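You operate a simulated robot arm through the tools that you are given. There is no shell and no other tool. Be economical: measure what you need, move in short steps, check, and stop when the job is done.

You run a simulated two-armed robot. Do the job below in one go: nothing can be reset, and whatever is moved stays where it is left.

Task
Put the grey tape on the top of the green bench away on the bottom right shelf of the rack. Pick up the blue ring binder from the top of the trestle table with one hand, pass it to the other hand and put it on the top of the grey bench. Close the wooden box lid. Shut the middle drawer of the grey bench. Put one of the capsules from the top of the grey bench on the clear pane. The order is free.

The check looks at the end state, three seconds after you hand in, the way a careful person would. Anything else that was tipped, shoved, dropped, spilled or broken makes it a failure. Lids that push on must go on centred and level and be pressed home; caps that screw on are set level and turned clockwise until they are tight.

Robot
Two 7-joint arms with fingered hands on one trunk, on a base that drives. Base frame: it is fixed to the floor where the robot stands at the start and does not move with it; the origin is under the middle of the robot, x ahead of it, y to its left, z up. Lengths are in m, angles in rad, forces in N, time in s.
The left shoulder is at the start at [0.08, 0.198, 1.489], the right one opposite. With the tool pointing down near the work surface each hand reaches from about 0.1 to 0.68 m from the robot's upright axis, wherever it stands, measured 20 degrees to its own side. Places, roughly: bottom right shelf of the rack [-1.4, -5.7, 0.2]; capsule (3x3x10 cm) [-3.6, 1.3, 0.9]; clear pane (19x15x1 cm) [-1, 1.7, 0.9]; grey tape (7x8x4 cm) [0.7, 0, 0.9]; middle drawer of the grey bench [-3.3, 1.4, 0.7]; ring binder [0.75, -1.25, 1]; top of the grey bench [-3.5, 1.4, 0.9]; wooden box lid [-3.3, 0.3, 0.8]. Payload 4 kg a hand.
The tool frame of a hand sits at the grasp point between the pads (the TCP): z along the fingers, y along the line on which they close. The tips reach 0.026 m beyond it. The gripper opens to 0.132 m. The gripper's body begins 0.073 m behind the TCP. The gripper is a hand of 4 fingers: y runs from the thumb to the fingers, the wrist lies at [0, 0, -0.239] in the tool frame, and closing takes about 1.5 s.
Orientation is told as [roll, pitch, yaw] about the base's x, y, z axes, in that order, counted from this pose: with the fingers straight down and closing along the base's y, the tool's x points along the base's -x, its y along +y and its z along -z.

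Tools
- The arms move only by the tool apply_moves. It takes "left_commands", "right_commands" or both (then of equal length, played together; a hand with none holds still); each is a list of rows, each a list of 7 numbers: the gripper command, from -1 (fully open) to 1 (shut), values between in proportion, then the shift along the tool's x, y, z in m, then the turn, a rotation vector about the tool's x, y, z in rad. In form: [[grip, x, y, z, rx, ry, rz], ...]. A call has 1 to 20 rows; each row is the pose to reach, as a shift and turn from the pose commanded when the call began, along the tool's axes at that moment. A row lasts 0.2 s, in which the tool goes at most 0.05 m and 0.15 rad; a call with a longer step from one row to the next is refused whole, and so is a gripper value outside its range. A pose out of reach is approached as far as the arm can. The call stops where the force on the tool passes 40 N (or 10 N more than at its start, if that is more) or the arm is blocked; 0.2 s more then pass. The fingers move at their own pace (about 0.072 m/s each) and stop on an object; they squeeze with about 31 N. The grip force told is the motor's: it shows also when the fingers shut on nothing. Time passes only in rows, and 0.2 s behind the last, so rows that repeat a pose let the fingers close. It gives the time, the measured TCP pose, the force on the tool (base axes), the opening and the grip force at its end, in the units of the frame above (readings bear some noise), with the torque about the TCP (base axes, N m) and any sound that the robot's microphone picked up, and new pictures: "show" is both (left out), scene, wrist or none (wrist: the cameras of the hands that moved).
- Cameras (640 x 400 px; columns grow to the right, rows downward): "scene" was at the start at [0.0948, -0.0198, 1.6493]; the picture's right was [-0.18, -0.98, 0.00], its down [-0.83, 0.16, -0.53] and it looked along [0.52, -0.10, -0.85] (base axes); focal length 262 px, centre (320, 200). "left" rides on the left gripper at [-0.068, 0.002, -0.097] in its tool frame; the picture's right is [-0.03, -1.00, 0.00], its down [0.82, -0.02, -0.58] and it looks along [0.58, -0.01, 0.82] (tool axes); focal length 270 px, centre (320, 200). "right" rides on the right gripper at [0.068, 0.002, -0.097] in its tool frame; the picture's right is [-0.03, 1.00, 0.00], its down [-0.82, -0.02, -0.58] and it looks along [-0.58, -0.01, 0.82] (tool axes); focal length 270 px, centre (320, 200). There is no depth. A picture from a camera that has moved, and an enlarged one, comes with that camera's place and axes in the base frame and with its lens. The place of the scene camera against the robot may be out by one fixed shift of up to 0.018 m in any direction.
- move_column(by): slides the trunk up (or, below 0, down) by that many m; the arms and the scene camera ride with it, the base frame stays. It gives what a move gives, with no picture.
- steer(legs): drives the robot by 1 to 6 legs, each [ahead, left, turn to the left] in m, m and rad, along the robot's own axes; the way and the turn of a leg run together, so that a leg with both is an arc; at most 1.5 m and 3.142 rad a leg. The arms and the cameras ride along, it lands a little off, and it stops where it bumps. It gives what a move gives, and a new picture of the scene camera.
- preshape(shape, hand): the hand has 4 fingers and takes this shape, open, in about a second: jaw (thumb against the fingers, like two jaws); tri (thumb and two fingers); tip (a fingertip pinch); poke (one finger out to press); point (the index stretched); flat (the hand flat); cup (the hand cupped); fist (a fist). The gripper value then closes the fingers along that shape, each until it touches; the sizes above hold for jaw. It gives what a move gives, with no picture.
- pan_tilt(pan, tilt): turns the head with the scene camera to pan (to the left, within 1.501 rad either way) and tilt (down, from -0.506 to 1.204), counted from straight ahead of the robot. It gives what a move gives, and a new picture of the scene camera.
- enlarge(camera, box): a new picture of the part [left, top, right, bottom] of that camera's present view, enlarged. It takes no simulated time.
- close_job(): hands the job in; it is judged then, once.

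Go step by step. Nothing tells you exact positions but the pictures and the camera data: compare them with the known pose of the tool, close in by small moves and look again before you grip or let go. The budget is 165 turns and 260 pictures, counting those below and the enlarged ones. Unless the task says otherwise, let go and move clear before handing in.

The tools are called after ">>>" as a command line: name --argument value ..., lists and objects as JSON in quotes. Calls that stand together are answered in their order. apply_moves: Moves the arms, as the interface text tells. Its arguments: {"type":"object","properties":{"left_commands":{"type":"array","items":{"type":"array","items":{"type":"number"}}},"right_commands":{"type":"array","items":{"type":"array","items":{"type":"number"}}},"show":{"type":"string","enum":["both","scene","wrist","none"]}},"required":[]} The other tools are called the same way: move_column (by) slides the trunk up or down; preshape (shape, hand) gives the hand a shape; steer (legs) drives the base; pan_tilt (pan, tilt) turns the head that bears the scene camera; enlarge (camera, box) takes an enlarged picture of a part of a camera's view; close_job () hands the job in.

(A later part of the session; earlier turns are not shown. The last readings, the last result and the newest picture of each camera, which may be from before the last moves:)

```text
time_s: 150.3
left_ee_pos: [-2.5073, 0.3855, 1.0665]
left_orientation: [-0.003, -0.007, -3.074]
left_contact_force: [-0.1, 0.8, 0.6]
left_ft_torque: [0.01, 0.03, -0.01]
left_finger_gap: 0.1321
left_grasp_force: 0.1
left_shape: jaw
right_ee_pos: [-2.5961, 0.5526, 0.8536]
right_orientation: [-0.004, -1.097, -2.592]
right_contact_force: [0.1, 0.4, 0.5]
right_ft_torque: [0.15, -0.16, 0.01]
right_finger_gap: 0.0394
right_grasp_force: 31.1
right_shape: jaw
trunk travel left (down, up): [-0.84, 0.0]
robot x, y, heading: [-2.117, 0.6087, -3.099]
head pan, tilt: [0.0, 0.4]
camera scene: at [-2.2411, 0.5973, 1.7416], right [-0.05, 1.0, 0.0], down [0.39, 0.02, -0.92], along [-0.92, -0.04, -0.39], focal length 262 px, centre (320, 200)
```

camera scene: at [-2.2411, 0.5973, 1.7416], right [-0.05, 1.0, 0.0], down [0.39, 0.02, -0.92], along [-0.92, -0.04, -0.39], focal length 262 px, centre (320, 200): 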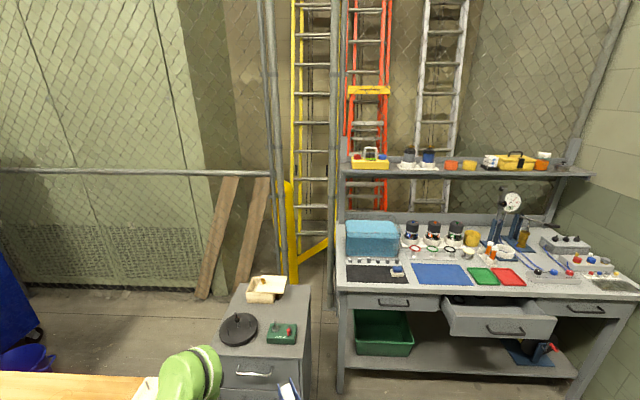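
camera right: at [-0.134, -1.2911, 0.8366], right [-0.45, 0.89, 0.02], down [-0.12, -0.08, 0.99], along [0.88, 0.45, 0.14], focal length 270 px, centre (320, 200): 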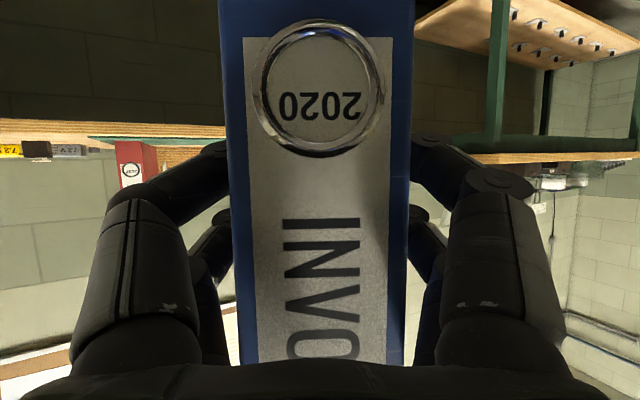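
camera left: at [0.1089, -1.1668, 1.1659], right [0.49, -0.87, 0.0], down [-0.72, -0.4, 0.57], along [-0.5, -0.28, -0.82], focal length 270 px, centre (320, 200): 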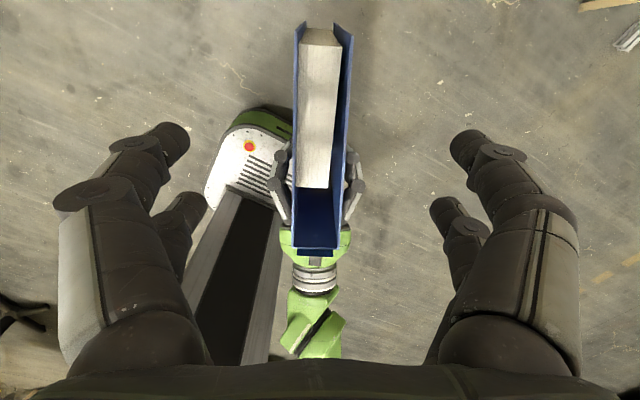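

>>> enlarge --camera "scene" --box '[330, 200, 640, 394]'

>>> enlarge --camera "scene" --box '[200, 260, 330, 341]'

```text
2.06 times, centred on (485, 297) of scene
camera zoom: at [-2.2411, 0.5973, 1.7416], right [-0.05, 1.0, 0.0], down [0.39, 0.02, -0.92], along [-0.92, -0.04, -0.39], focal length 541 px, centre (-20, -0)
```

zoom: 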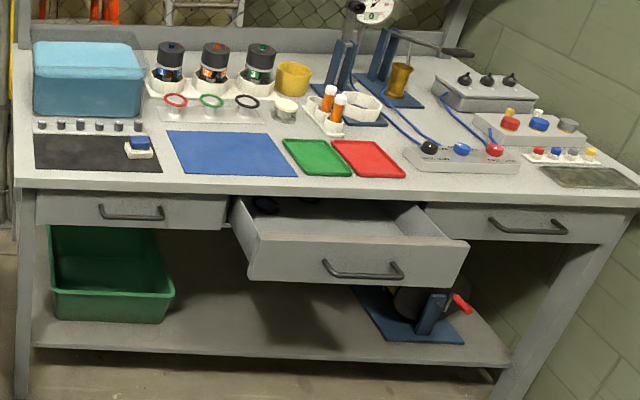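

```text
4.92 times, centred on (265, 300) of scene
camera zoom: at [-2.2411, 0.5973, 1.7416], right [-0.05, 1.0, 0.0], down [0.39, 0.02, -0.92], along [-0.92, -0.04, -0.39], focal length 1292 px, centre (591, -295)
```

zoom: 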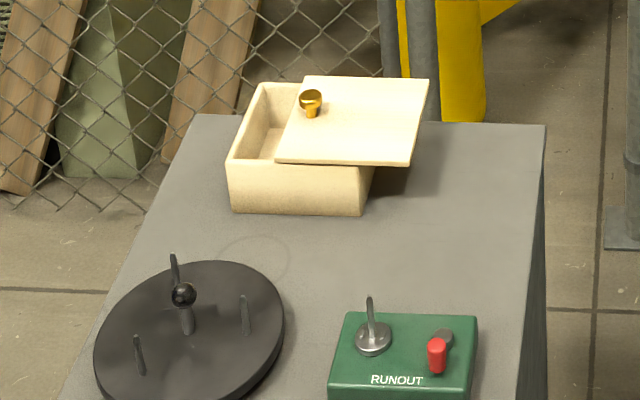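

>>> steer --legs '[[0, 0, -0.043], [0.3, 0, 0], [0, -0.7, 0]]'

>>> pan_tilt --pan 0 --tilt 0.8

```text
time_s: 156.2
left_ee_pos: [-2.8177, 1.0977, 1.0656]
left_orientation: [-0.005, -0.003, -3.11]
left_contact_force: [0.1, -0.6, -0.4]
left_ft_torque: [-0.02, 0.02, 0.01]
left_finger_gap: 0.1321
left_grasp_force: 0.1
left_shape: jaw
right_ee_pos: [-2.9012, 1.2677, 0.8532]
right_orientation: [-0.005, -1.097, -2.625]
right_contact_force: [0.5, -0.7, 0.4]
right_ft_torque: [0.15, -0.19, -0.03]
right_finger_gap: 0.0392
right_grasp_force: 31.0
right_shape: jaw
trunk travel left (down, up): [-0.84, 0.0]
robot x, y, heading: [-2.4182, 1.311, -3.126]
head pan, tilt: [0.0, 0.4]
camera scene: at [-2.5466, 1.2997, 1.7414], right [-0.01, 1.0, 0.0], down [0.39, 0.01, -0.92], along [-0.92, -0.01, -0.39], focal length 262 px, centre (320, 200)
```

scene: 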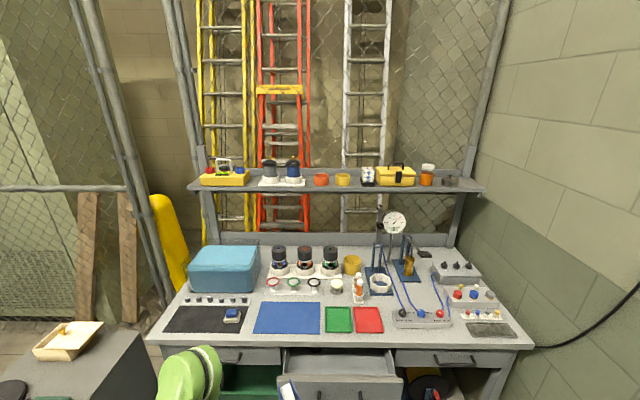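

```text
time_s: 157.1
left_ee_pos: [-2.818, 1.0994, 1.0666]
left_orientation: [0.0, -0.003, -3.111]
left_contact_force: [-0.3, 0.3, 0.8]
left_ft_torque: [-0.03, 0.02, 0.01]
left_finger_gap: 0.1317
left_grasp_force: 0.1
left_shape: jaw
right_ee_pos: [-2.9026, 1.2688, 0.8523]
right_orientation: [0.001, -1.095, -2.628]
right_contact_force: [0.4, -0.5, 0.6]
right_ft_torque: [0.09, -0.14, -0.01]
right_finger_gap: 0.0394
right_grasp_force: 31.3
right_shape: jaw
trunk travel left (down, up): [-0.84, 0.0]
robot x, y, heading: [-2.419, 1.314, -3.13]
head pan, tilt: [0.0, 0.799]
camera scene: at [-2.5347, 1.303, 1.7064], right [-0.01, 1.0, 0.0], down [0.72, 0.01, -0.7], along [-0.7, -0.01, -0.72], focal length 262 px, centre (320, 200)
```

scene: 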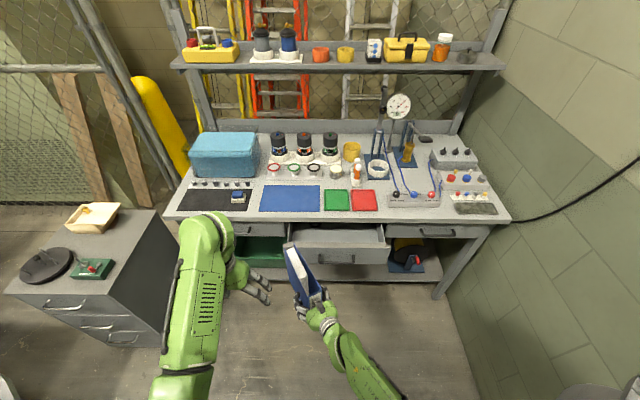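

>>> enlarge --camera "scene" --box '[240, 110, 520, 285]'

```text
2.29 times, centred on (380, 198) of scene
camera zoom: at [-2.5347, 1.303, 1.7064], right [-0.01, 1.0, 0.0], down [0.72, 0.01, -0.7], along [-0.7, -0.01, -0.72], focal length 600 px, centre (183, 206)
```

zoom: 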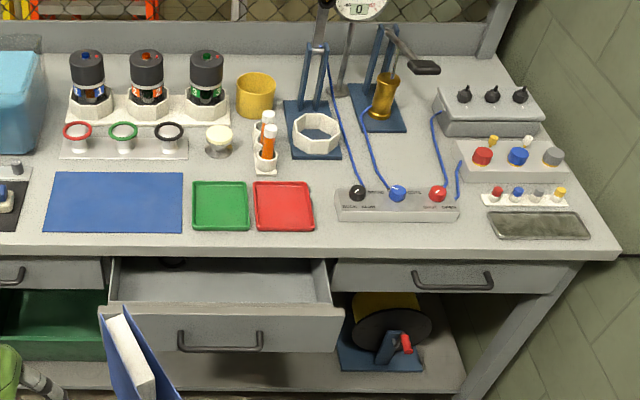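

>>> apply_moves --right_commands '[[1, -0.035, 0, -0.004, 0, 0, 0], [1, -0.07, 0, -0.008, 0, 0, 0], [1, -0.105, 0, -0.012, 0, 0, 0], [1, -0.1385, 0, -0.015, 0, 0, 0], [1, -0.1385, 0, -0.015, 0, 0, 0]]' --show "wrist"

```text
time_s: 158.2
left_ee_pos: [-2.8185, 1.0996, 1.0656]
left_orientation: [-0.002, -0.006, -3.11]
left_contact_force: [0.4, 0.3, 0.0]
left_ft_torque: [0.02, -0.02, 0.02]
left_finger_gap: 0.1319
left_grasp_force: 0.1
left_shape: jaw
right_ee_pos: [-2.9446, 1.2449, 0.9813]
right_orientation: [-0.002, -1.094, -2.627]
right_contact_force: [1.1, -1.0, -3.7]
right_ft_torque: [0.09, -0.21, 0.01]
right_finger_gap: 0.0394
right_grasp_force: 31.5
right_shape: jaw
trunk travel left (down, up): [-0.84, 0.0]
robot x, y, heading: [-2.4186, 1.3102, -3.13]
head pan, tilt: [0.0, 0.799]
camera right: at [-2.8419, 1.3021, 0.9646], right [0.48, -0.88, 0.02], down [0.11, 0.09, 0.99], along [-0.87, -0.47, 0.14], focal length 270 px, centre (320, 200)
```

right: 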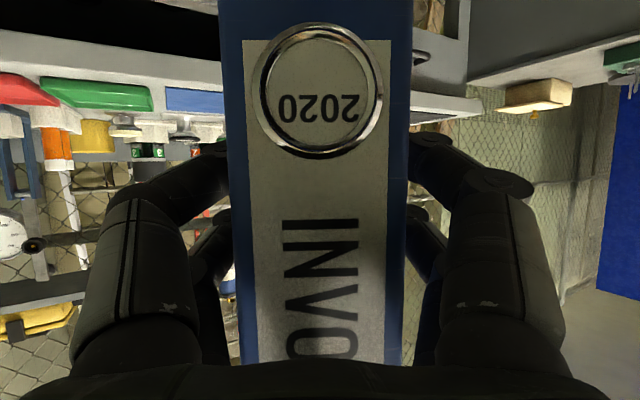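

>>> steer --legs '[[0.28, 0.055, 0]]'

>>> enlarge --camera "scene" --box '[160, 130, 440, 305]'

```text
time_s: 160.2
left_ee_pos: [-3.0878, 1.0389, 1.0675]
left_orientation: [0.001, -0.006, -3.106]
left_contact_force: [-0.2, 0.3, 0.2]
left_ft_torque: [-0.02, -0.01, -0.03]
left_finger_gap: 0.1322
left_grasp_force: 0.0
left_shape: jaw
right_ee_pos: [-3.2177, 1.1822, 0.9832]
right_orientation: [-0.003, -1.1, -2.62]
right_contact_force: [-0.7, -0.3, -4.5]
right_ft_torque: [0.1, -0.17, 0.03]
right_finger_gap: 0.0393
right_grasp_force: 31.3
right_shape: jaw
trunk travel left (down, up): [-0.84, 0.0]
robot x, y, heading: [-2.6942, 1.2497, -3.123]
head pan, tilt: [0.0, 0.799]
camera scene: at [-2.805, 1.2434, 1.7067], right [-0.02, 1.0, 0.0], down [0.72, 0.01, -0.7], along [-0.7, -0.01, -0.72], focal length 262 px, centre (320, 200)
```

scene: 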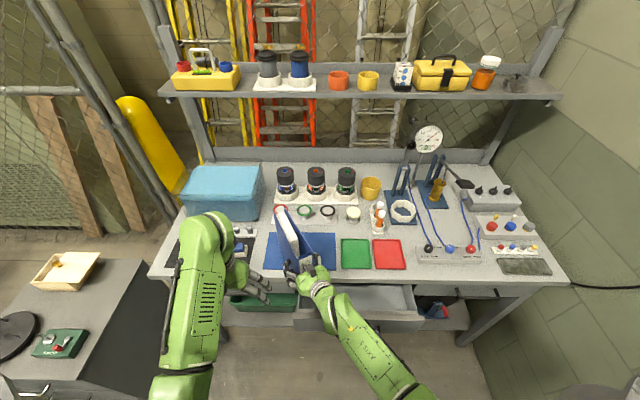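

```text
2.29 times, centred on (300, 218) of scene
camera zoom: at [-2.805, 1.2434, 1.7067], right [-0.02, 1.0, 0.0], down [0.72, 0.01, -0.7], along [-0.7, -0.01, -0.72], focal length 600 px, centre (366, 160)
```

zoom: 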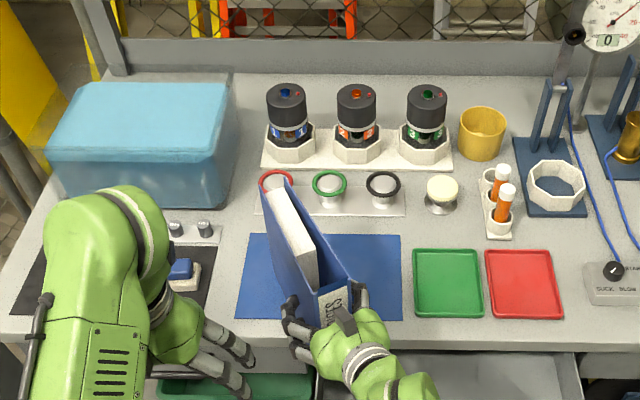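

>>> steer --legs '[[0.095, 0, 0]]'

>>> apply_moves --right_commands '[[1, 0.009, 0, 0.0046, 0, 0, 0], [1, 0.014, 0, 0.007, 0, 0, 0]]' --show "both"

```text
time_s: 161.3
left_ee_pos: [-3.1791, 1.0384, 1.0696]
left_orientation: [-0.001, -0.011, -3.108]
left_contact_force: [0.8, 0.1, 0.1]
left_ft_torque: [0.0, 0.06, -0.02]
left_finger_gap: 0.1317
left_grasp_force: 0.1
left_shape: jaw
right_ee_pos: [-3.3081, 1.1807, 0.9858]
right_orientation: [-0.01, -1.102, -2.615]
right_contact_force: [0.8, -0.5, -5.2]
right_ft_torque: [0.11, -0.16, -0.03]
right_finger_gap: 0.0392
right_grasp_force: 31.4
right_shape: jaw
trunk travel left (down, up): [-0.84, 0.0]
robot x, y, heading: [-2.7909, 1.2521, -3.122]
head pan, tilt: [0.0, 0.799]
camera scene: at [-2.8918, 1.2412, 1.7073], right [-0.02, 1.0, 0.0], down [0.71, 0.01, -0.7], along [-0.7, -0.01, -0.71], focal length 262 px, centre (320, 200)
```

scene: 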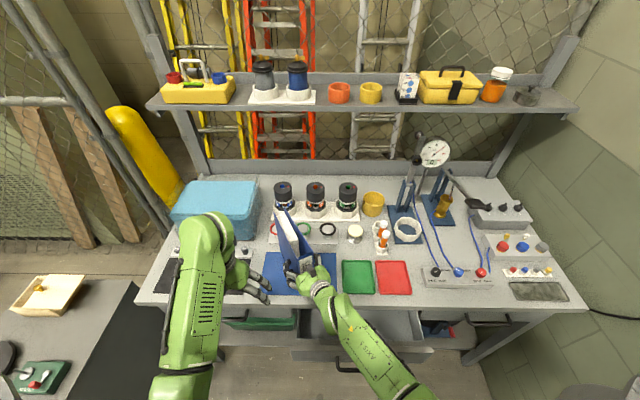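

```text
time_s: 161.9
left_ee_pos: [-3.1849, 1.0377, 1.0674]
left_orientation: [-0.003, -0.007, -3.106]
left_contact_force: [-0.3, 0.6, 0.0]
left_ft_torque: [-0.03, 0.01, 0.0]
left_finger_gap: 0.1319
left_grasp_force: 0.1
left_shape: jaw
right_ee_pos: [-3.3122, 1.1826, 0.9652]
right_orientation: [-0.006, -1.098, -2.622]
right_contact_force: [0.3, -0.4, -4.1]
right_ft_torque: [0.06, -0.17, -0.02]
right_finger_gap: 0.0392
right_grasp_force: 31.5
right_shape: jaw
trunk travel left (down, up): [-0.84, 0.0]
robot x, y, heading: [-2.7886, 1.2496, -3.124]
head pan, tilt: [0.0, 0.799]
camera scene: at [-2.8994, 1.2409, 1.7067], right [-0.02, 1.0, 0.0], down [0.71, 0.01, -0.7], along [-0.7, -0.01, -0.71], focal length 262 px, centre (320, 200)
camera right: at [-3.2096, 1.2397, 0.9498], right [0.48, -0.88, 0.02], down [0.11, 0.09, 0.99], along [-0.87, -0.48, 0.14], focal length 270 px, centre (320, 200)
```

scene: 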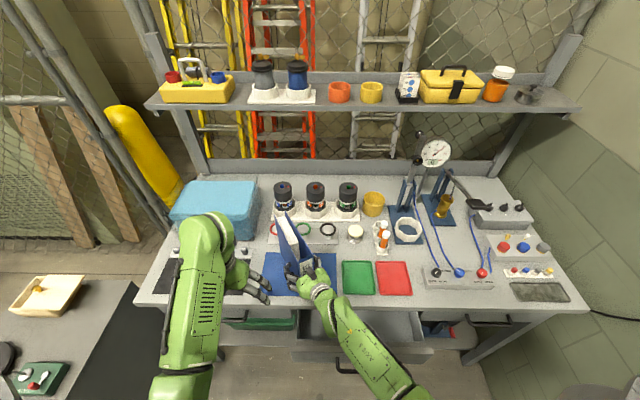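
right: 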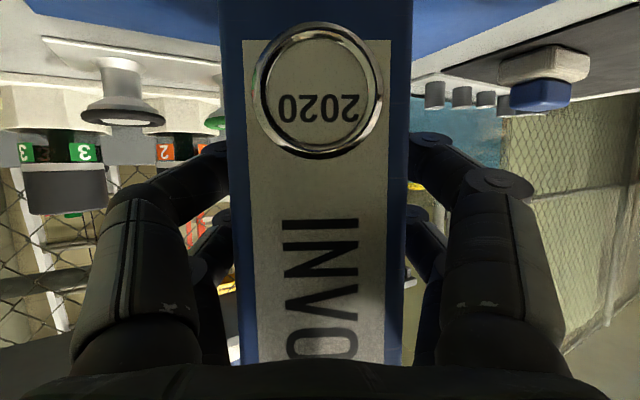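

>>> apply_moves --right_commands '[[1, 0.003, 0, 0.0015, 0, 0, 0], [1, 0.006, 0, 0.003, 0, 0, 0], [1, 0.009, 0, 0.0045, 0, 0, 0], [1, 0.009, 0, 0.0045, 0, 0, 0]]' --show "none"

>>> enlarge --camera "scene" --box '[230, 180, 390, 310]'

```text
time_s: 162.9
left_ee_pos: [-3.1874, 1.0379, 1.067]
left_orientation: [-0.001, -0.006, -3.105]
left_contact_force: [-0.7, 0.7, 0.0]
left_ft_torque: [0.0, 0.01, -0.02]
left_finger_gap: 0.1319
left_grasp_force: 0.0
left_shape: jaw
right_ee_pos: [-3.316, 1.1818, 0.9589]
right_orientation: [-0.002, -1.104, -2.619]
right_contact_force: [-3.4, -1.4, 10.2]
right_ft_torque: [0.08, 0.14, 0.0]
right_finger_gap: 0.0393
right_grasp_force: 30.5
right_shape: jaw
trunk travel left (down, up): [-0.84, 0.0]
robot x, y, heading: [-2.7925, 1.2495, -3.125]
head pan, tilt: [0.0, 0.799]
```

```text
3.08 times, centred on (310, 245) of scene
camera zoom: at [-2.9036, 1.2417, 1.7067], right [-0.02, 1.0, 0.0], down [0.72, 0.01, -0.7], along [-0.7, -0.01, -0.72], focal length 807 px, centre (351, 62)
```

zoom: 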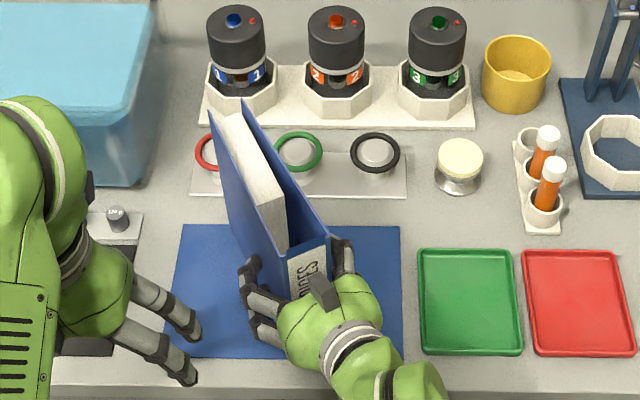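

>>> apply_moves --right_commands '[[0.3, 0, 0, 0, 0, 0, 0], [0.1, 0, 0, 0, 0, 0, 0], [-0.2, 0, 0, 0, 0, 0, 0], [-0.5, 0, 0, 0, 0, 0, 0], [-0.8, 0, 0, 0, 0, 0, 0], [-0.8, 0, 0, 0, 0, 0, 0]]' --show "wrist"

```text
time_s: 164.3
left_ee_pos: [-3.1888, 1.0379, 1.0668]
left_orientation: [-0.002, -0.006, -3.107]
left_contact_force: [0.7, -0.5, 0.9]
left_ft_torque: [-0.02, 0.02, -0.01]
left_finger_gap: 0.1318
left_grasp_force: 0.1
left_shape: jaw
right_ee_pos: [-3.3157, 1.1829, 0.9556]
right_orientation: [-0.003, -1.097, -2.624]
right_contact_force: [0.2, -0.4, 0.4]
right_ft_torque: [0.0, 0.02, 0.0]
right_finger_gap: 0.1184
right_grasp_force: 0.1
right_shape: jaw
trunk travel left (down, up): [-0.84, 0.0]
robot x, y, heading: [-2.7905, 1.252, -3.123]
head pan, tilt: [0.0, 0.799]
camera right: at [-3.2122, 1.2399, 0.9386], right [0.48, -0.88, 0.02], down [0.11, 0.09, 0.99], along [-0.87, -0.48, 0.14], focal length 270 px, centre (320, 200)
```

right: 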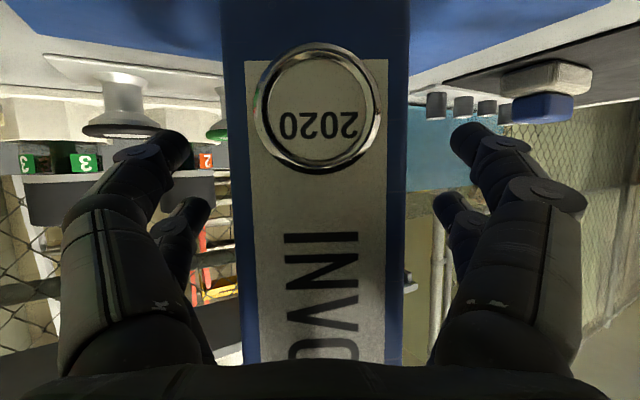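

>>> steer --legs '[[-0.218, -0.123, 0]]'

>>> enlarge --camera "scene" --box '[160, 130, 440, 305]'

```text
time_s: 166.1
left_ee_pos: [-2.9794, 1.1608, 1.0647]
left_orientation: [-0.003, -0.001, -3.102]
left_contact_force: [-0.6, -0.4, -0.3]
left_ft_torque: [0.01, -0.03, 0.01]
left_finger_gap: 0.132
left_grasp_force: 0.1
left_shape: jaw
right_ee_pos: [-3.1079, 1.3065, 0.9531]
right_orientation: [-0.003, -1.093, -2.618]
right_contact_force: [-0.2, 1.3, -0.1]
right_ft_torque: [-0.01, -0.02, -0.04]
right_finger_gap: 0.1189
right_grasp_force: 0.1
right_shape: jaw
trunk travel left (down, up): [-0.84, 0.0]
robot x, y, heading: [-2.5816, 1.3792, -3.119]
head pan, tilt: [0.0, 0.799]
camera scene: at [-2.7003, 1.3647, 1.7059], right [-0.02, 1.0, 0.0], down [0.72, 0.02, -0.69], along [-0.69, -0.01, -0.72], focal length 262 px, centre (320, 200)
```

scene: 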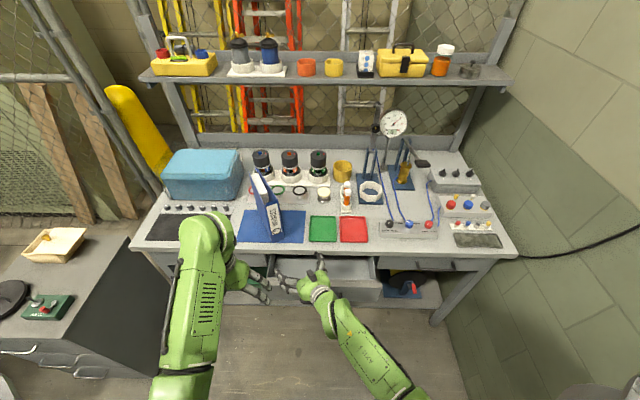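

```text
2.29 times, centred on (300, 218) of scene
camera zoom: at [-2.7003, 1.3647, 1.7059], right [-0.02, 1.0, 0.0], down [0.72, 0.02, -0.69], along [-0.69, -0.01, -0.72], focal length 600 px, centre (366, 160)
```

zoom: 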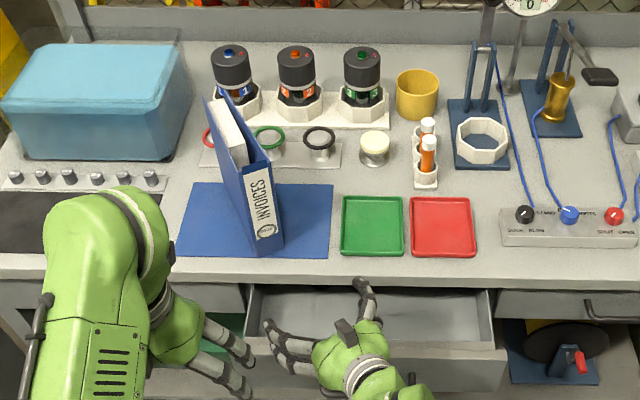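

>>> steer --legs '[[-0.16, 0, 0]]'

>>> preshape --shape "fist" --hand "right"

>>> apply_moves --right_commands '[[1, 0.032, -0.0135, 0.018, 0.074, 0, 0.038], [1, 0.064, -0.027, 0.037, 0.148, 0, 0.076], [1, 0.096, -0.04, 0.055, 0.222, 0, 0.114], [1, 0.128, -0.054, 0.073, 0.296, 0, 0.152], [1, 0.16, -0.067, 0.092, 0.37, 0, 0.19], [1, 0.191, -0.081, 0.11, 0.445, 0, 0.228], [1, 0.191, -0.081, 0.11, 0.445, 0, 0.228]]'

```text
time_s: 167.6
left_ee_pos: [-2.8218, 1.1668, 1.0647]
left_orientation: [-0.004, -0.001, -3.102]
left_contact_force: [0.3, -0.1, 0.2]
left_ft_torque: [-0.01, -0.03, -0.03]
left_finger_gap: 0.132
left_grasp_force: 0.0
left_shape: jaw
right_ee_pos: [-2.9487, 1.3111, 0.9528]
right_orientation: [0.0, -1.091, -2.622]
right_contact_force: [-0.6, -0.4, -0.8]
right_ft_torque: [0.0, -0.02, 0.02]
right_finger_gap: 0.1188
right_grasp_force: 0.0
right_shape: jaw
trunk travel left (down, up): [-0.84, 0.0]
robot x, y, heading: [-2.4211, 1.3815, -3.123]
head pan, tilt: [0.0, 0.799]
camera scene: at [-2.5415, 1.3708, 1.7059], right [-0.02, 1.0, 0.0], down [0.72, 0.01, -0.69], along [-0.69, -0.01, -0.72], focal length 262 px, centre (320, 200)
```

scene: 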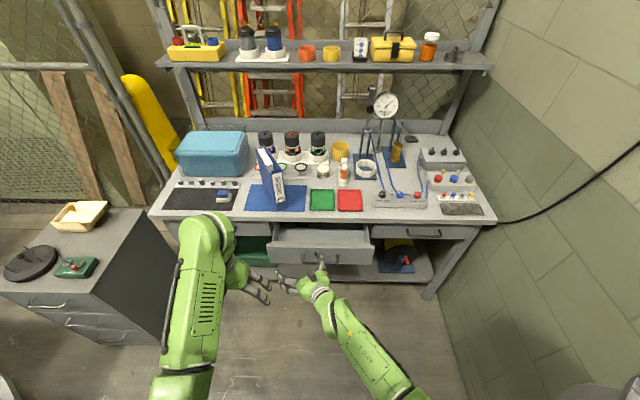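

```text
time_s: 168.5
left_ee_pos: [-2.8177, 1.1678, 1.0674]
left_orientation: [-0.002, -0.004, -3.102]
left_contact_force: [-0.1, -0.6, -1.1]
left_ft_torque: [-0.03, 0.01, -0.05]
left_finger_gap: 0.1319
left_grasp_force: 0.1
left_shape: jaw
right_ee_pos: [-2.9444, 1.3106, 0.9573]
right_orientation: [-0.004, -1.097, -2.618]
right_contact_force: [-1.6, -0.3, -0.3]
right_ft_torque: [-0.04, -0.04, -0.01]
right_finger_gap: 0.0
right_grasp_force: 0.0
right_shape: fist
trunk travel left (down, up): [-0.84, 0.0]
robot x, y, heading: [-2.4251, 1.3795, -3.123]
head pan, tilt: [0.0, 0.799]
```

```text
time_s: 170.1
left_ee_pos: [-2.8184, 1.1653, 1.0651]
left_orientation: [-0.001, -0.004, -3.102]
left_contact_force: [0.3, 0.3, 0.3]
left_ft_torque: [0.01, 0.0, 0.0]
left_finger_gap: 0.1318
left_grasp_force: 0.0
left_shape: jaw
right_ee_pos: [-2.9801, 1.3762, 0.8277]
right_orientation: [-0.004, -1.095, -3.055]
right_contact_force: [0.1, 0.6, 0.1]
right_ft_torque: [0.02, 0.02, -0.02]
right_finger_gap: 0.0
right_grasp_force: 0.1
right_shape: fist
right hand out of reach, approached as far as the arm can: row 4, 5, 6, 7
trunk travel left (down, up): [-0.84, 0.0]
robot x, y, heading: [-2.4235, 1.3824, -3.12]
head pan, tilt: [0.0, 0.799]
camera scene: at [-2.5369, 1.3706, 1.7063], right [-0.02, 1.0, 0.0], down [0.72, 0.01, -0.7], along [-0.7, -0.01, -0.72], focal length 262 px, centre (320, 200)
camera right: at [-2.8627, 1.3852, 0.8115], right [0.07, -1.0, 0.02], down [0.14, 0.03, 0.99], along [-0.99, -0.07, 0.14], focal length 270 px, centre (320, 200)
```

scene: 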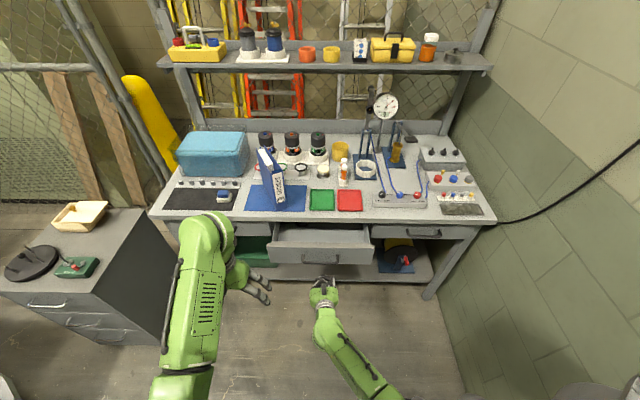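
right: 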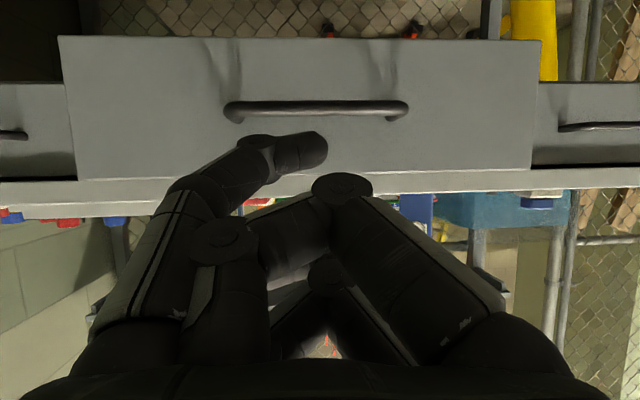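

>>> move_column --by -0.1

>>> steer --legs '[[0.1, 0, 0]]'

```text
time_s: 171.4
left_ee_pos: [-2.8175, 1.166, 0.966]
left_orientation: [-0.003, -0.006, -3.101]
left_contact_force: [-0.4, 0.1, -0.3]
left_ft_torque: [-0.02, 0.01, -0.01]
left_finger_gap: 0.1318
left_grasp_force: 0.0
left_shape: jaw
right_ee_pos: [-2.978, 1.3771, 0.7293]
right_orientation: [-0.002, -1.096, -3.055]
right_contact_force: [-0.2, -0.5, 0.2]
right_ft_torque: [0.01, -0.02, 0.03]
right_finger_gap: 0.0
right_grasp_force: 0.2
right_shape: fist
trunk travel left (down, up): [-0.74, 0.1]
robot x, y, heading: [-2.4185, 1.3794, -3.128]
head pan, tilt: [0.0, 0.799]
```

```text
time_s: 172.5
left_ee_pos: [-2.9126, 1.1643, 0.9679]
left_orientation: [-0.001, -0.008, -3.102]
left_contact_force: [1.3, -0.4, -0.2]
left_ft_torque: [-0.02, 0.0, -0.05]
left_finger_gap: 0.1319
left_grasp_force: 0.1
left_shape: jaw
right_ee_pos: [-3.0758, 1.3744, 0.7305]
right_orientation: [-0.003, -1.099, -3.054]
right_contact_force: [0.1, 0.0, 0.7]
right_ft_torque: [-0.02, 0.0, -0.01]
right_finger_gap: 0.0
right_grasp_force: 0.0
right_shape: fist
trunk travel left (down, up): [-0.74, 0.1]
robot x, y, heading: [-2.5229, 1.3778, -3.121]
head pan, tilt: [0.0, 0.799]
camera scene: at [-2.6294, 1.3694, 1.6068], right [-0.02, 1.0, 0.0], down [0.71, 0.01, -0.7], along [-0.7, -0.01, -0.71], focal length 262 px, centre (320, 200)
```

scene: 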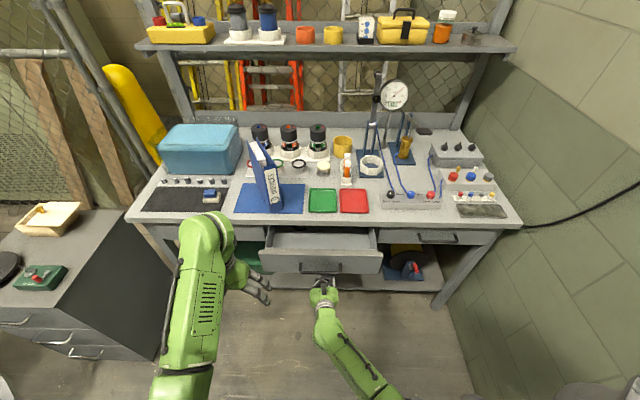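

>>> steer --legs '[[0.06, 0, 0]]'

>>> apply_moves --right_commands '[[1, -0.0091, 0, 0.0178, 0, 0, 0], [1, -0.0182, 0, 0.0356, 0, 0, 0], [1, -0.0274, 0, 0.0534, 0, 0, 0], [1, -0.0365, 0, 0.0712, 0, 0, 0]]'

```text
time_s: 173.5
left_ee_pos: [-2.97, 1.1635, 0.9691]
left_orientation: [-0.002, -0.012, -3.102]
left_contact_force: [0.1, 0.8, 0.4]
left_ft_torque: [0.04, 0.07, 0.01]
left_finger_gap: 0.1317
left_grasp_force: 0.0
left_shape: jaw
right_ee_pos: [-3.133, 1.3717, 0.7317]
right_orientation: [-0.007, -1.102, -3.051]
right_contact_force: [0.5, 0.4, 0.6]
right_ft_torque: [0.07, 0.01, 0.05]
right_finger_gap: 0.0
right_grasp_force: 0.1
right_shape: fist
trunk travel left (down, up): [-0.74, 0.1]
robot x, y, heading: [-2.5842, 1.3773, -3.121]
head pan, tilt: [0.0, 0.799]
camera scene: at [-2.6836, 1.3681, 1.6073], right [-0.02, 1.0, 0.0], down [0.71, 0.01, -0.7], along [-0.7, -0.01, -0.71], focal length 262 px, centre (320, 200)
```

scene: 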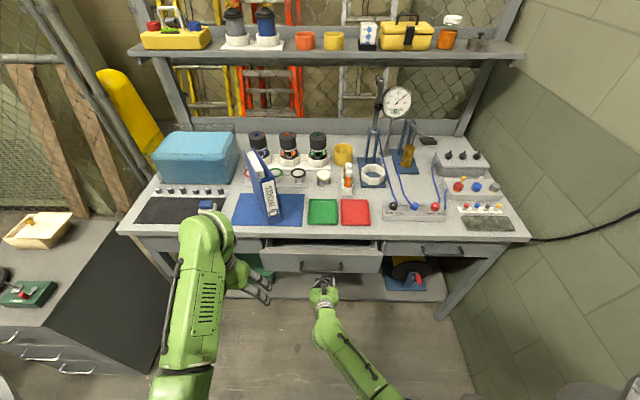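

```text
time_s: 174.4
left_ee_pos: [-2.9781, 1.1627, 0.9645]
left_orientation: [0.001, -0.002, -3.103]
left_contact_force: [0.8, -0.7, 0.4]
left_ft_torque: [-0.01, -0.01, 0.02]
left_finger_gap: 0.1321
left_grasp_force: 0.1
left_shape: jaw
right_ee_pos: [-3.1914, 1.3724, 0.7306]
right_orientation: [-0.006, -1.074, -3.054]
right_contact_force: [0.2, -1.1, -2.8]
right_ft_torque: [-0.09, 0.01, -0.02]
right_finger_gap: 0.0001
right_grasp_force: 0.0
right_shape: fist
right hand out of reach, approached as far as the arm can: row 1, 2, 3, 4
trunk travel left (down, up): [-0.74, 0.1]
robot x, y, heading: [-2.5838, 1.3782, -3.12]
head pan, tilt: [0.0, 0.799]
stopped in row 4 (right hand): the force on the tool passed its limit at 44 N (the readings are from after the stop); the commanded pose is now the measured one
camera scene: at [-2.6983, 1.3679, 1.6066], right [-0.02, 1.0, 0.0], down [0.72, 0.01, -0.7], along [-0.7, -0.01, -0.72], focal length 262 px, centre (320, 200)
camera right: at [-3.074, 1.3814, 0.7168], right [0.07, -1.0, 0.02], down [0.12, 0.03, 0.99], along [-0.99, -0.07, 0.12], focal length 270 px, centre (320, 200)
```

scene: 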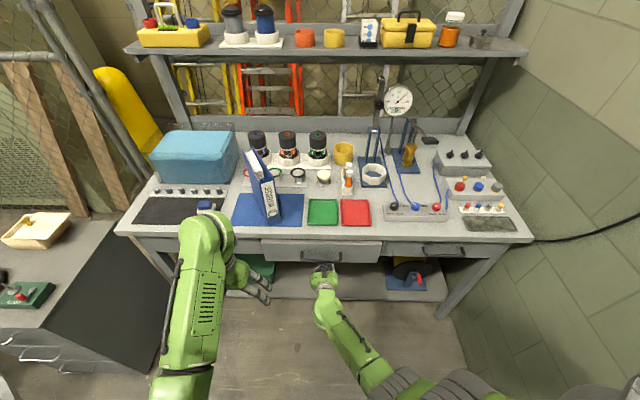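
right: 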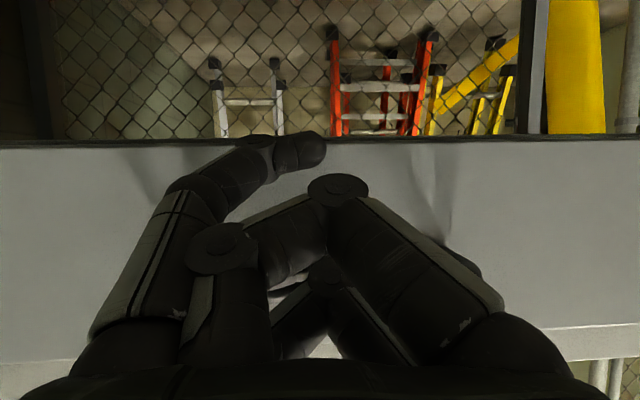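

>>> enlarge --camera "scene" --box '[220, 210, 480, 300]'

```text
2.46 times, centred on (350, 255) of scene
camera zoom: at [-2.6983, 1.3679, 1.6066], right [-0.02, 1.0, 0.0], down [0.72, 0.01, -0.7], along [-0.7, -0.01, -0.72], focal length 646 px, centre (246, 65)
```

zoom: 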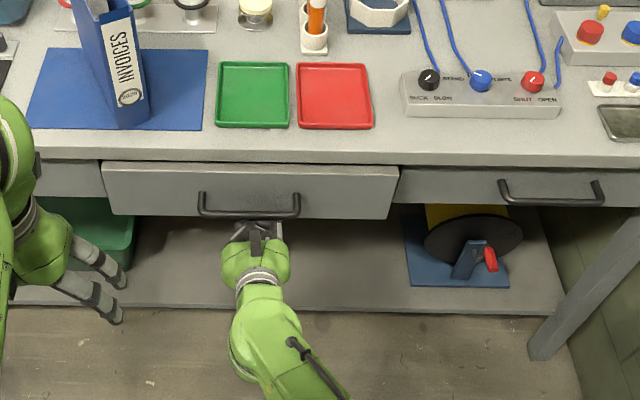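

>>> apply_moves --right_commands '[[1, 0.01, 0, -0.02, 0, 0, 0], [1, 0.025, 0, -0.045, 0, 0, 0], [1, 0.045, 0, -0.08, 0, 0, 0]]' --show "none"

>>> steer --legs '[[0.08, 0, 0]]'

>>> apply_moves --right_commands '[[1, -0.0091, 0, 0.0178, 0, 0, 0], [1, -0.0182, 0, 0.0356, 0, 0, 0], [1, -0.023, 0, 0.044, 0, 0, 0], [1, -0.0274, 0, 0.0534, 0, 0, 0], [1, -0.032, 0, 0.062, 0, 0, 0], [1, -0.0365, 0, 0.0712, 0, 0, 0], [1, -0.041, 0, 0.08, 0, 0, 0]]'

>>> enlarge --camera "scene" --box '[220, 210, 480, 300]'

```text
time_s: 175.2
left_ee_pos: [-2.9737, 1.1635, 0.9677]
left_orientation: [-0.001, -0.006, -3.101]
left_contact_force: [-0.2, 0.2, -0.3]
left_ft_torque: [0.02, 0.01, 0.0]
left_finger_gap: 0.1318
left_grasp_force: 0.1
left_shape: jaw
right_ee_pos: [-3.0994, 1.3785, 0.732]
right_orientation: [-0.005, -1.082, -3.055]
right_contact_force: [1.0, 1.3, 1.2]
right_ft_torque: [0.0, -0.02, -0.04]
right_finger_gap: 0.0
right_grasp_force: 0.1
right_shape: fist
trunk travel left (down, up): [-0.74, 0.1]
robot x, y, heading: [-2.5829, 1.3772, -3.118]
head pan, tilt: [0.0, 0.799]
```

```text
time_s: 176.2
left_ee_pos: [-3.0476, 1.1611, 0.9689]
left_orientation: [-0.002, -0.01, -3.102]
left_contact_force: [0.8, -0.9, 0.0]
left_ft_torque: [-0.02, 0.07, -0.01]
left_finger_gap: 0.1319
left_grasp_force: 0.0
left_shape: jaw
right_ee_pos: [-3.1734, 1.3777, 0.7325]
right_orientation: [-0.008, -1.084, -3.05]
right_contact_force: [1.1, 0.7, 0.6]
right_ft_torque: [0.01, -0.01, -0.02]
right_finger_gap: 0.0
right_grasp_force: 0.2
right_shape: fist
trunk travel left (down, up): [-0.74, 0.1]
robot x, y, heading: [-2.657, 1.3758, -3.119]
head pan, tilt: [0.0, 0.799]
camera scene: at [-2.7628, 1.3665, 1.6071], right [-0.02, 1.0, 0.0], down [0.71, 0.01, -0.7], along [-0.7, -0.01, -0.71], focal length 262 px, centre (320, 200)
```

scene: 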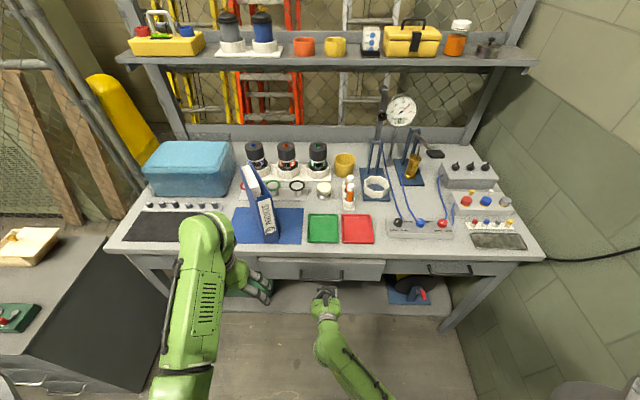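

```text
time_s: 177.6
left_ee_pos: [-3.0526, 1.1615, 0.9651]
left_orientation: [-0.002, -0.005, -3.102]
left_contact_force: [-0.2, 0.6, -0.1]
left_ft_torque: [0.0, 0.0, -0.02]
left_finger_gap: 0.1318
left_grasp_force: 0.0
left_shape: jaw
right_ee_pos: [-3.2427, 1.3755, 0.718]
right_orientation: [-0.02, -1.06, -3.04]
right_contact_force: [3.4, -0.3, -1.1]
right_ft_torque: [-0.05, 0.19, -0.11]
right_finger_gap: 0.0
right_grasp_force: 0.0
right_shape: fist
trunk travel left (down, up): [-0.74, 0.1]
robot x, y, heading: [-2.6557, 1.3747, -3.124]
head pan, tilt: [0.0, 0.799]
stopped in row 6 (right hand): the force on the tool passed its limit at 44 N (the readings are from after the stop); the commanded pose is now the measured one
camera scene: at [-2.7722, 1.3658, 1.6065], right [-0.02, 1.0, 0.0], down [0.72, 0.02, -0.7], along [-0.7, -0.01, -0.72], focal length 262 px, centre (320, 200)
camera right: at [-3.1263, 1.3837, 0.7055], right [0.07, -1.0, 0.01], down [0.1, 0.02, 0.99], along [-0.99, -0.07, 0.1], focal length 270 px, centre (320, 200)
```

scene: 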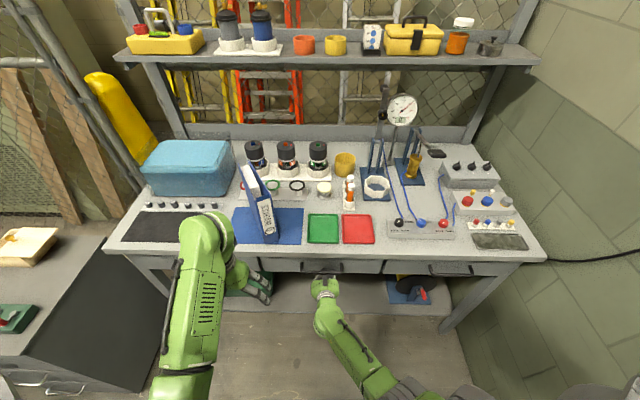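
right: 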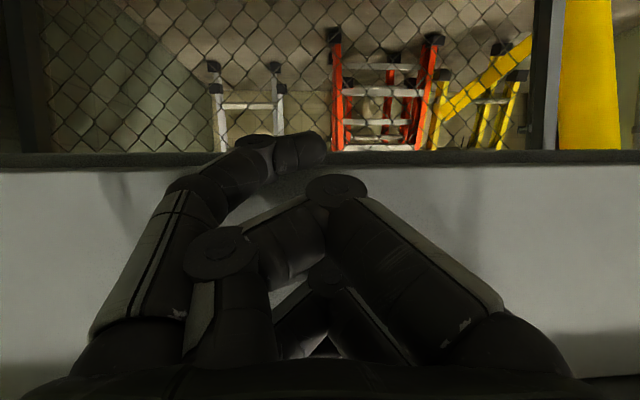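

```text
2.46 times, centred on (350, 255) of scene
camera zoom: at [-2.7722, 1.3658, 1.6065], right [-0.02, 1.0, 0.0], down [0.72, 0.02, -0.7], along [-0.7, -0.01, -0.72], focal length 646 px, centre (246, 65)
```

zoom: 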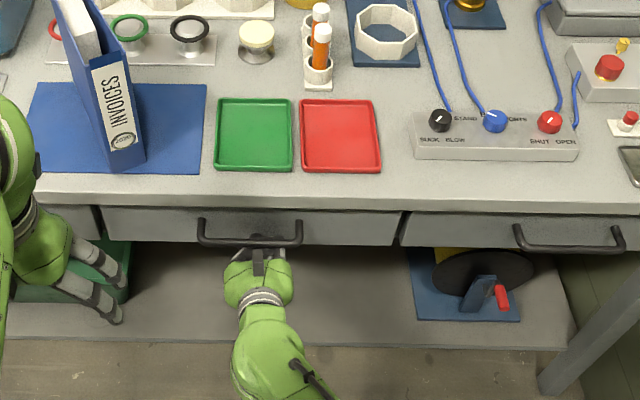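

>>> apply_moves --right_commands '[[1, 0.01, 0, -0.02, 0, 0, 0], [1, 0.025, 0, -0.045, 0, 0, 0]]' --show "none"

>>> steer --legs '[[-0.2, 0, 0]]'

>>> enlarge --camera "scene" --box '[140, 180, 500, 320]'

>>> enlarge --camera "right" --box '[0, 0, 640, 400]'

```text
time_s: 178.2
left_ee_pos: [-3.0507, 1.1601, 0.9658]
left_orientation: [0.0, -0.006, -3.099]
left_contact_force: [0.7, 0.4, 0.0]
left_ft_torque: [-0.01, 0.02, -0.02]
left_finger_gap: 0.1319
left_grasp_force: 0.1
left_shape: jaw
right_ee_pos: [-3.1919, 1.3773, 0.7207]
right_orientation: [-0.017, -1.064, -3.042]
right_contact_force: [-0.2, 0.4, 0.1]
right_ft_torque: [0.02, -0.03, -0.02]
right_finger_gap: 0.0001
right_grasp_force: 0.1
right_shape: fist
trunk travel left (down, up): [-0.74, 0.1]
robot x, y, heading: [-2.6583, 1.3732, -3.119]
head pan, tilt: [0.0, 0.799]
```

```text
time_s: 179.8
left_ee_pos: [-2.8614, 1.1654, 0.9654]
left_orientation: [-0.001, -0.001, -3.099]
left_contact_force: [0.5, 0.7, 0.6]
left_ft_torque: [0.02, -0.02, 0.02]
left_finger_gap: 0.132
left_grasp_force: 0.1
left_shape: jaw
right_ee_pos: [-3.0032, 1.3809, 0.7167]
right_orientation: [-0.018, -1.059, -3.043]
right_contact_force: [0.3, 0.4, 0.0]
right_ft_torque: [0.04, 0.01, 0.05]
right_finger_gap: 0.0
right_grasp_force: 0.1
right_shape: fist
trunk travel left (down, up): [-0.74, 0.1]
robot x, y, heading: [-2.4662, 1.3798, -3.117]
head pan, tilt: [0.0, 0.799]
camera scene: at [-2.5838, 1.3701, 1.6059], right [-0.02, 1.0, 0.0], down [0.72, 0.02, -0.69], along [-0.69, -0.01, -0.72], focal length 262 px, centre (320, 200)
```

scene: 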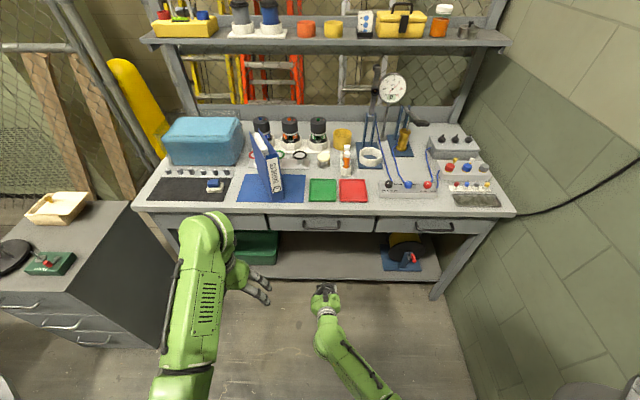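

```text
1.78 times, centred on (320, 250) of scene
camera zoom: at [-2.5838, 1.3701, 1.6059], right [-0.02, 1.0, 0.0], down [0.72, 0.02, -0.69], along [-0.69, -0.01, -0.72], focal length 466 px, centre (320, 111)
```

zoom: 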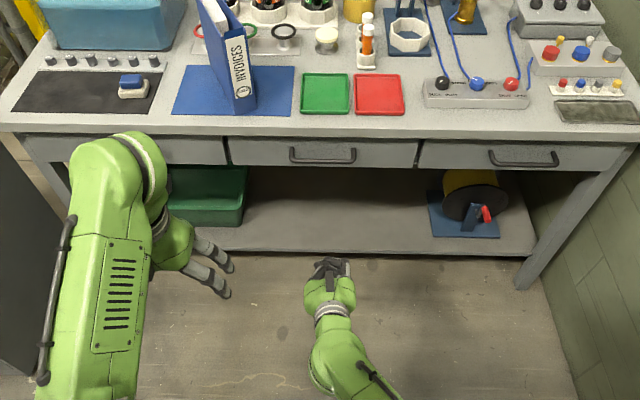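

```text
1.00 times, centred on (320, 200) of right (not enlarged: the box is as wide or as high as the picture)
camera zoom: at [-2.8851, 1.3901, 0.7048], right [0.07, -1.0, 0.01], down [0.1, 0.02, 0.99], along [-0.99, -0.07, 0.1], focal length 270 px, centre (320, 200)
```

zoom: 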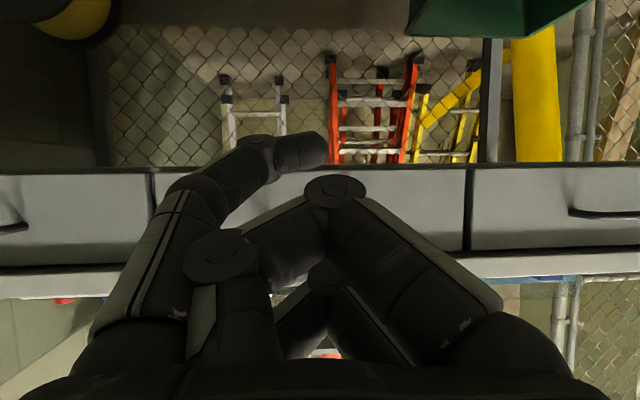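

>>> move_column --by 0.1

>>> apply_moves --right_commands '[[1, -0.03, 0, -0.015, 0, 0.13, 0], [1, -0.06, 0, -0.03, 0, 0.26, 0], [1, -0.09, 0, -0.05, 0, 0.4, 0], [1, -0.12, 0, -0.065, 0, 0.53, 0], [1, -0.15, 0, -0.08, 0, 0.66, 0], [1, -0.17, 0, -0.095, 0, 0.8, 0], [1, -0.18, 0, -0.1, 0, 0.93, 0], [1, -0.18, 0, -0.1, 0, 1.06, 0], [1, -0.18, 0, -0.1, 0, 1.06, 0]]' --show "none"

>>> preshape --shape "tip" --hand "right"

>>> enlarge --camera "right" --box '[0, 0, 640, 400]'

>>> enlarge --camera "scene" --box '[290, 120, 450, 220]'

```text
time_s: 181.1
left_ee_pos: [-2.8611, 1.1657, 1.066]
left_orientation: [-0.004, -0.005, -3.1]
left_contact_force: [-0.3, 0.4, 0.5]
left_ft_torque: [0.0, -0.04, 0.03]
left_finger_gap: 0.132
left_grasp_force: 0.0
left_shape: jaw
right_ee_pos: [-3.0001, 1.3813, 0.8183]
right_orientation: [-0.018, -1.063, -3.044]
right_contact_force: [1.0, 0.3, 0.2]
right_ft_torque: [0.03, -0.01, 0.02]
right_finger_gap: 0.0002
right_grasp_force: 0.1
right_shape: fist
trunk travel left (down, up): [-0.84, 0.0]
robot x, y, heading: [-2.4653, 1.3804, -3.118]
head pan, tilt: [0.0, 0.799]
```

```text
time_s: 183.1
left_ee_pos: [-2.86, 1.1654, 1.0649]
left_orientation: [-0.003, -0.004, -3.1]
left_contact_force: [0.5, -0.3, -0.7]
left_ft_torque: [-0.01, 0.02, -0.03]
left_finger_gap: 0.1317
left_grasp_force: 0.1
left_shape: jaw
right_ee_pos: [-3.0005, 1.3785, 1.0263]
right_orientation: [-0.009, -0.002, -3.059]
right_contact_force: [0.3, -0.3, 0.4]
right_ft_torque: [-0.02, -0.02, -0.01]
right_finger_gap: 0.0001
right_grasp_force: 0.1
right_shape: fist
trunk travel left (down, up): [-0.84, 0.0]
robot x, y, heading: [-2.4622, 1.3817, -3.12]
head pan, tilt: [0.0, 0.799]
```

```text
time_s: 184.0
left_ee_pos: [-2.8592, 1.1647, 1.0664]
left_orientation: [-0.003, -0.005, -3.099]
left_contact_force: [-0.1, -0.3, 0.1]
left_ft_torque: [-0.01, 0.0, -0.02]
left_finger_gap: 0.1318
left_grasp_force: 0.1
left_shape: jaw
right_ee_pos: [-3.0005, 1.3796, 1.026]
right_orientation: [-0.009, -0.004, -3.06]
right_contact_force: [0.9, 0.2, -0.2]
right_ft_torque: [0.03, -0.02, 0.01]
right_finger_gap: 0.1318
right_grasp_force: 0.0
right_shape: tip
trunk travel left (down, up): [-0.84, 0.0]
robot x, y, heading: [-2.4654, 1.3787, -3.118]
head pan, tilt: [0.0, 0.799]
```

```text
1.00 times, centred on (320, 200) of right (not enlarged: the box is as wide or as high as the picture)
camera zoom: at [-2.932, 1.383, 1.1225], right [0.06, -1.0, -0.01], down [-0.81, -0.05, 0.58], along [-0.58, -0.03, -0.81], focal length 270 px, centre (320, 200)
```

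zoom: 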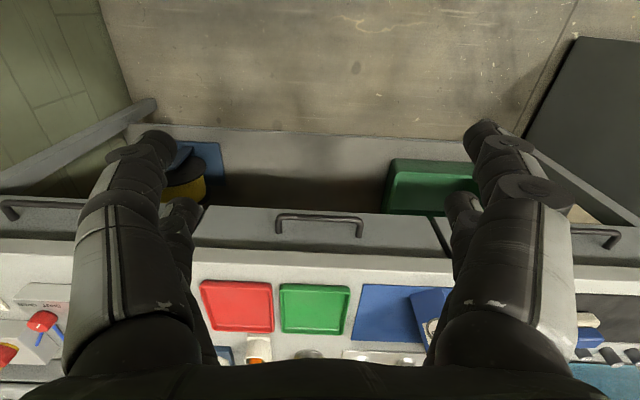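

```text
4.00 times, centred on (370, 170) of scene
camera zoom: at [-2.5783, 1.3703, 1.7064], right [-0.02, 1.0, 0.0], down [0.72, 0.02, -0.7], along [-0.7, -0.01, -0.72], focal length 1050 px, centre (120, 320)
```

zoom: 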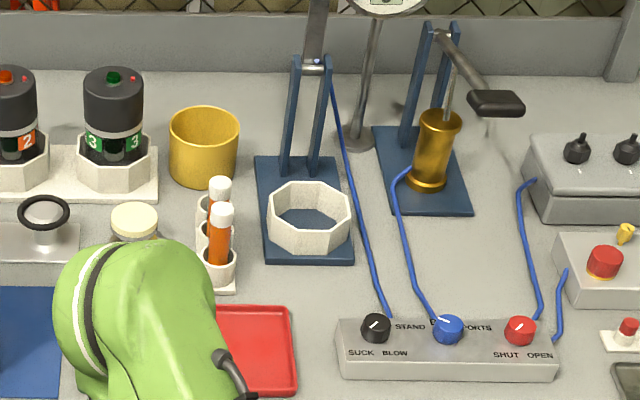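

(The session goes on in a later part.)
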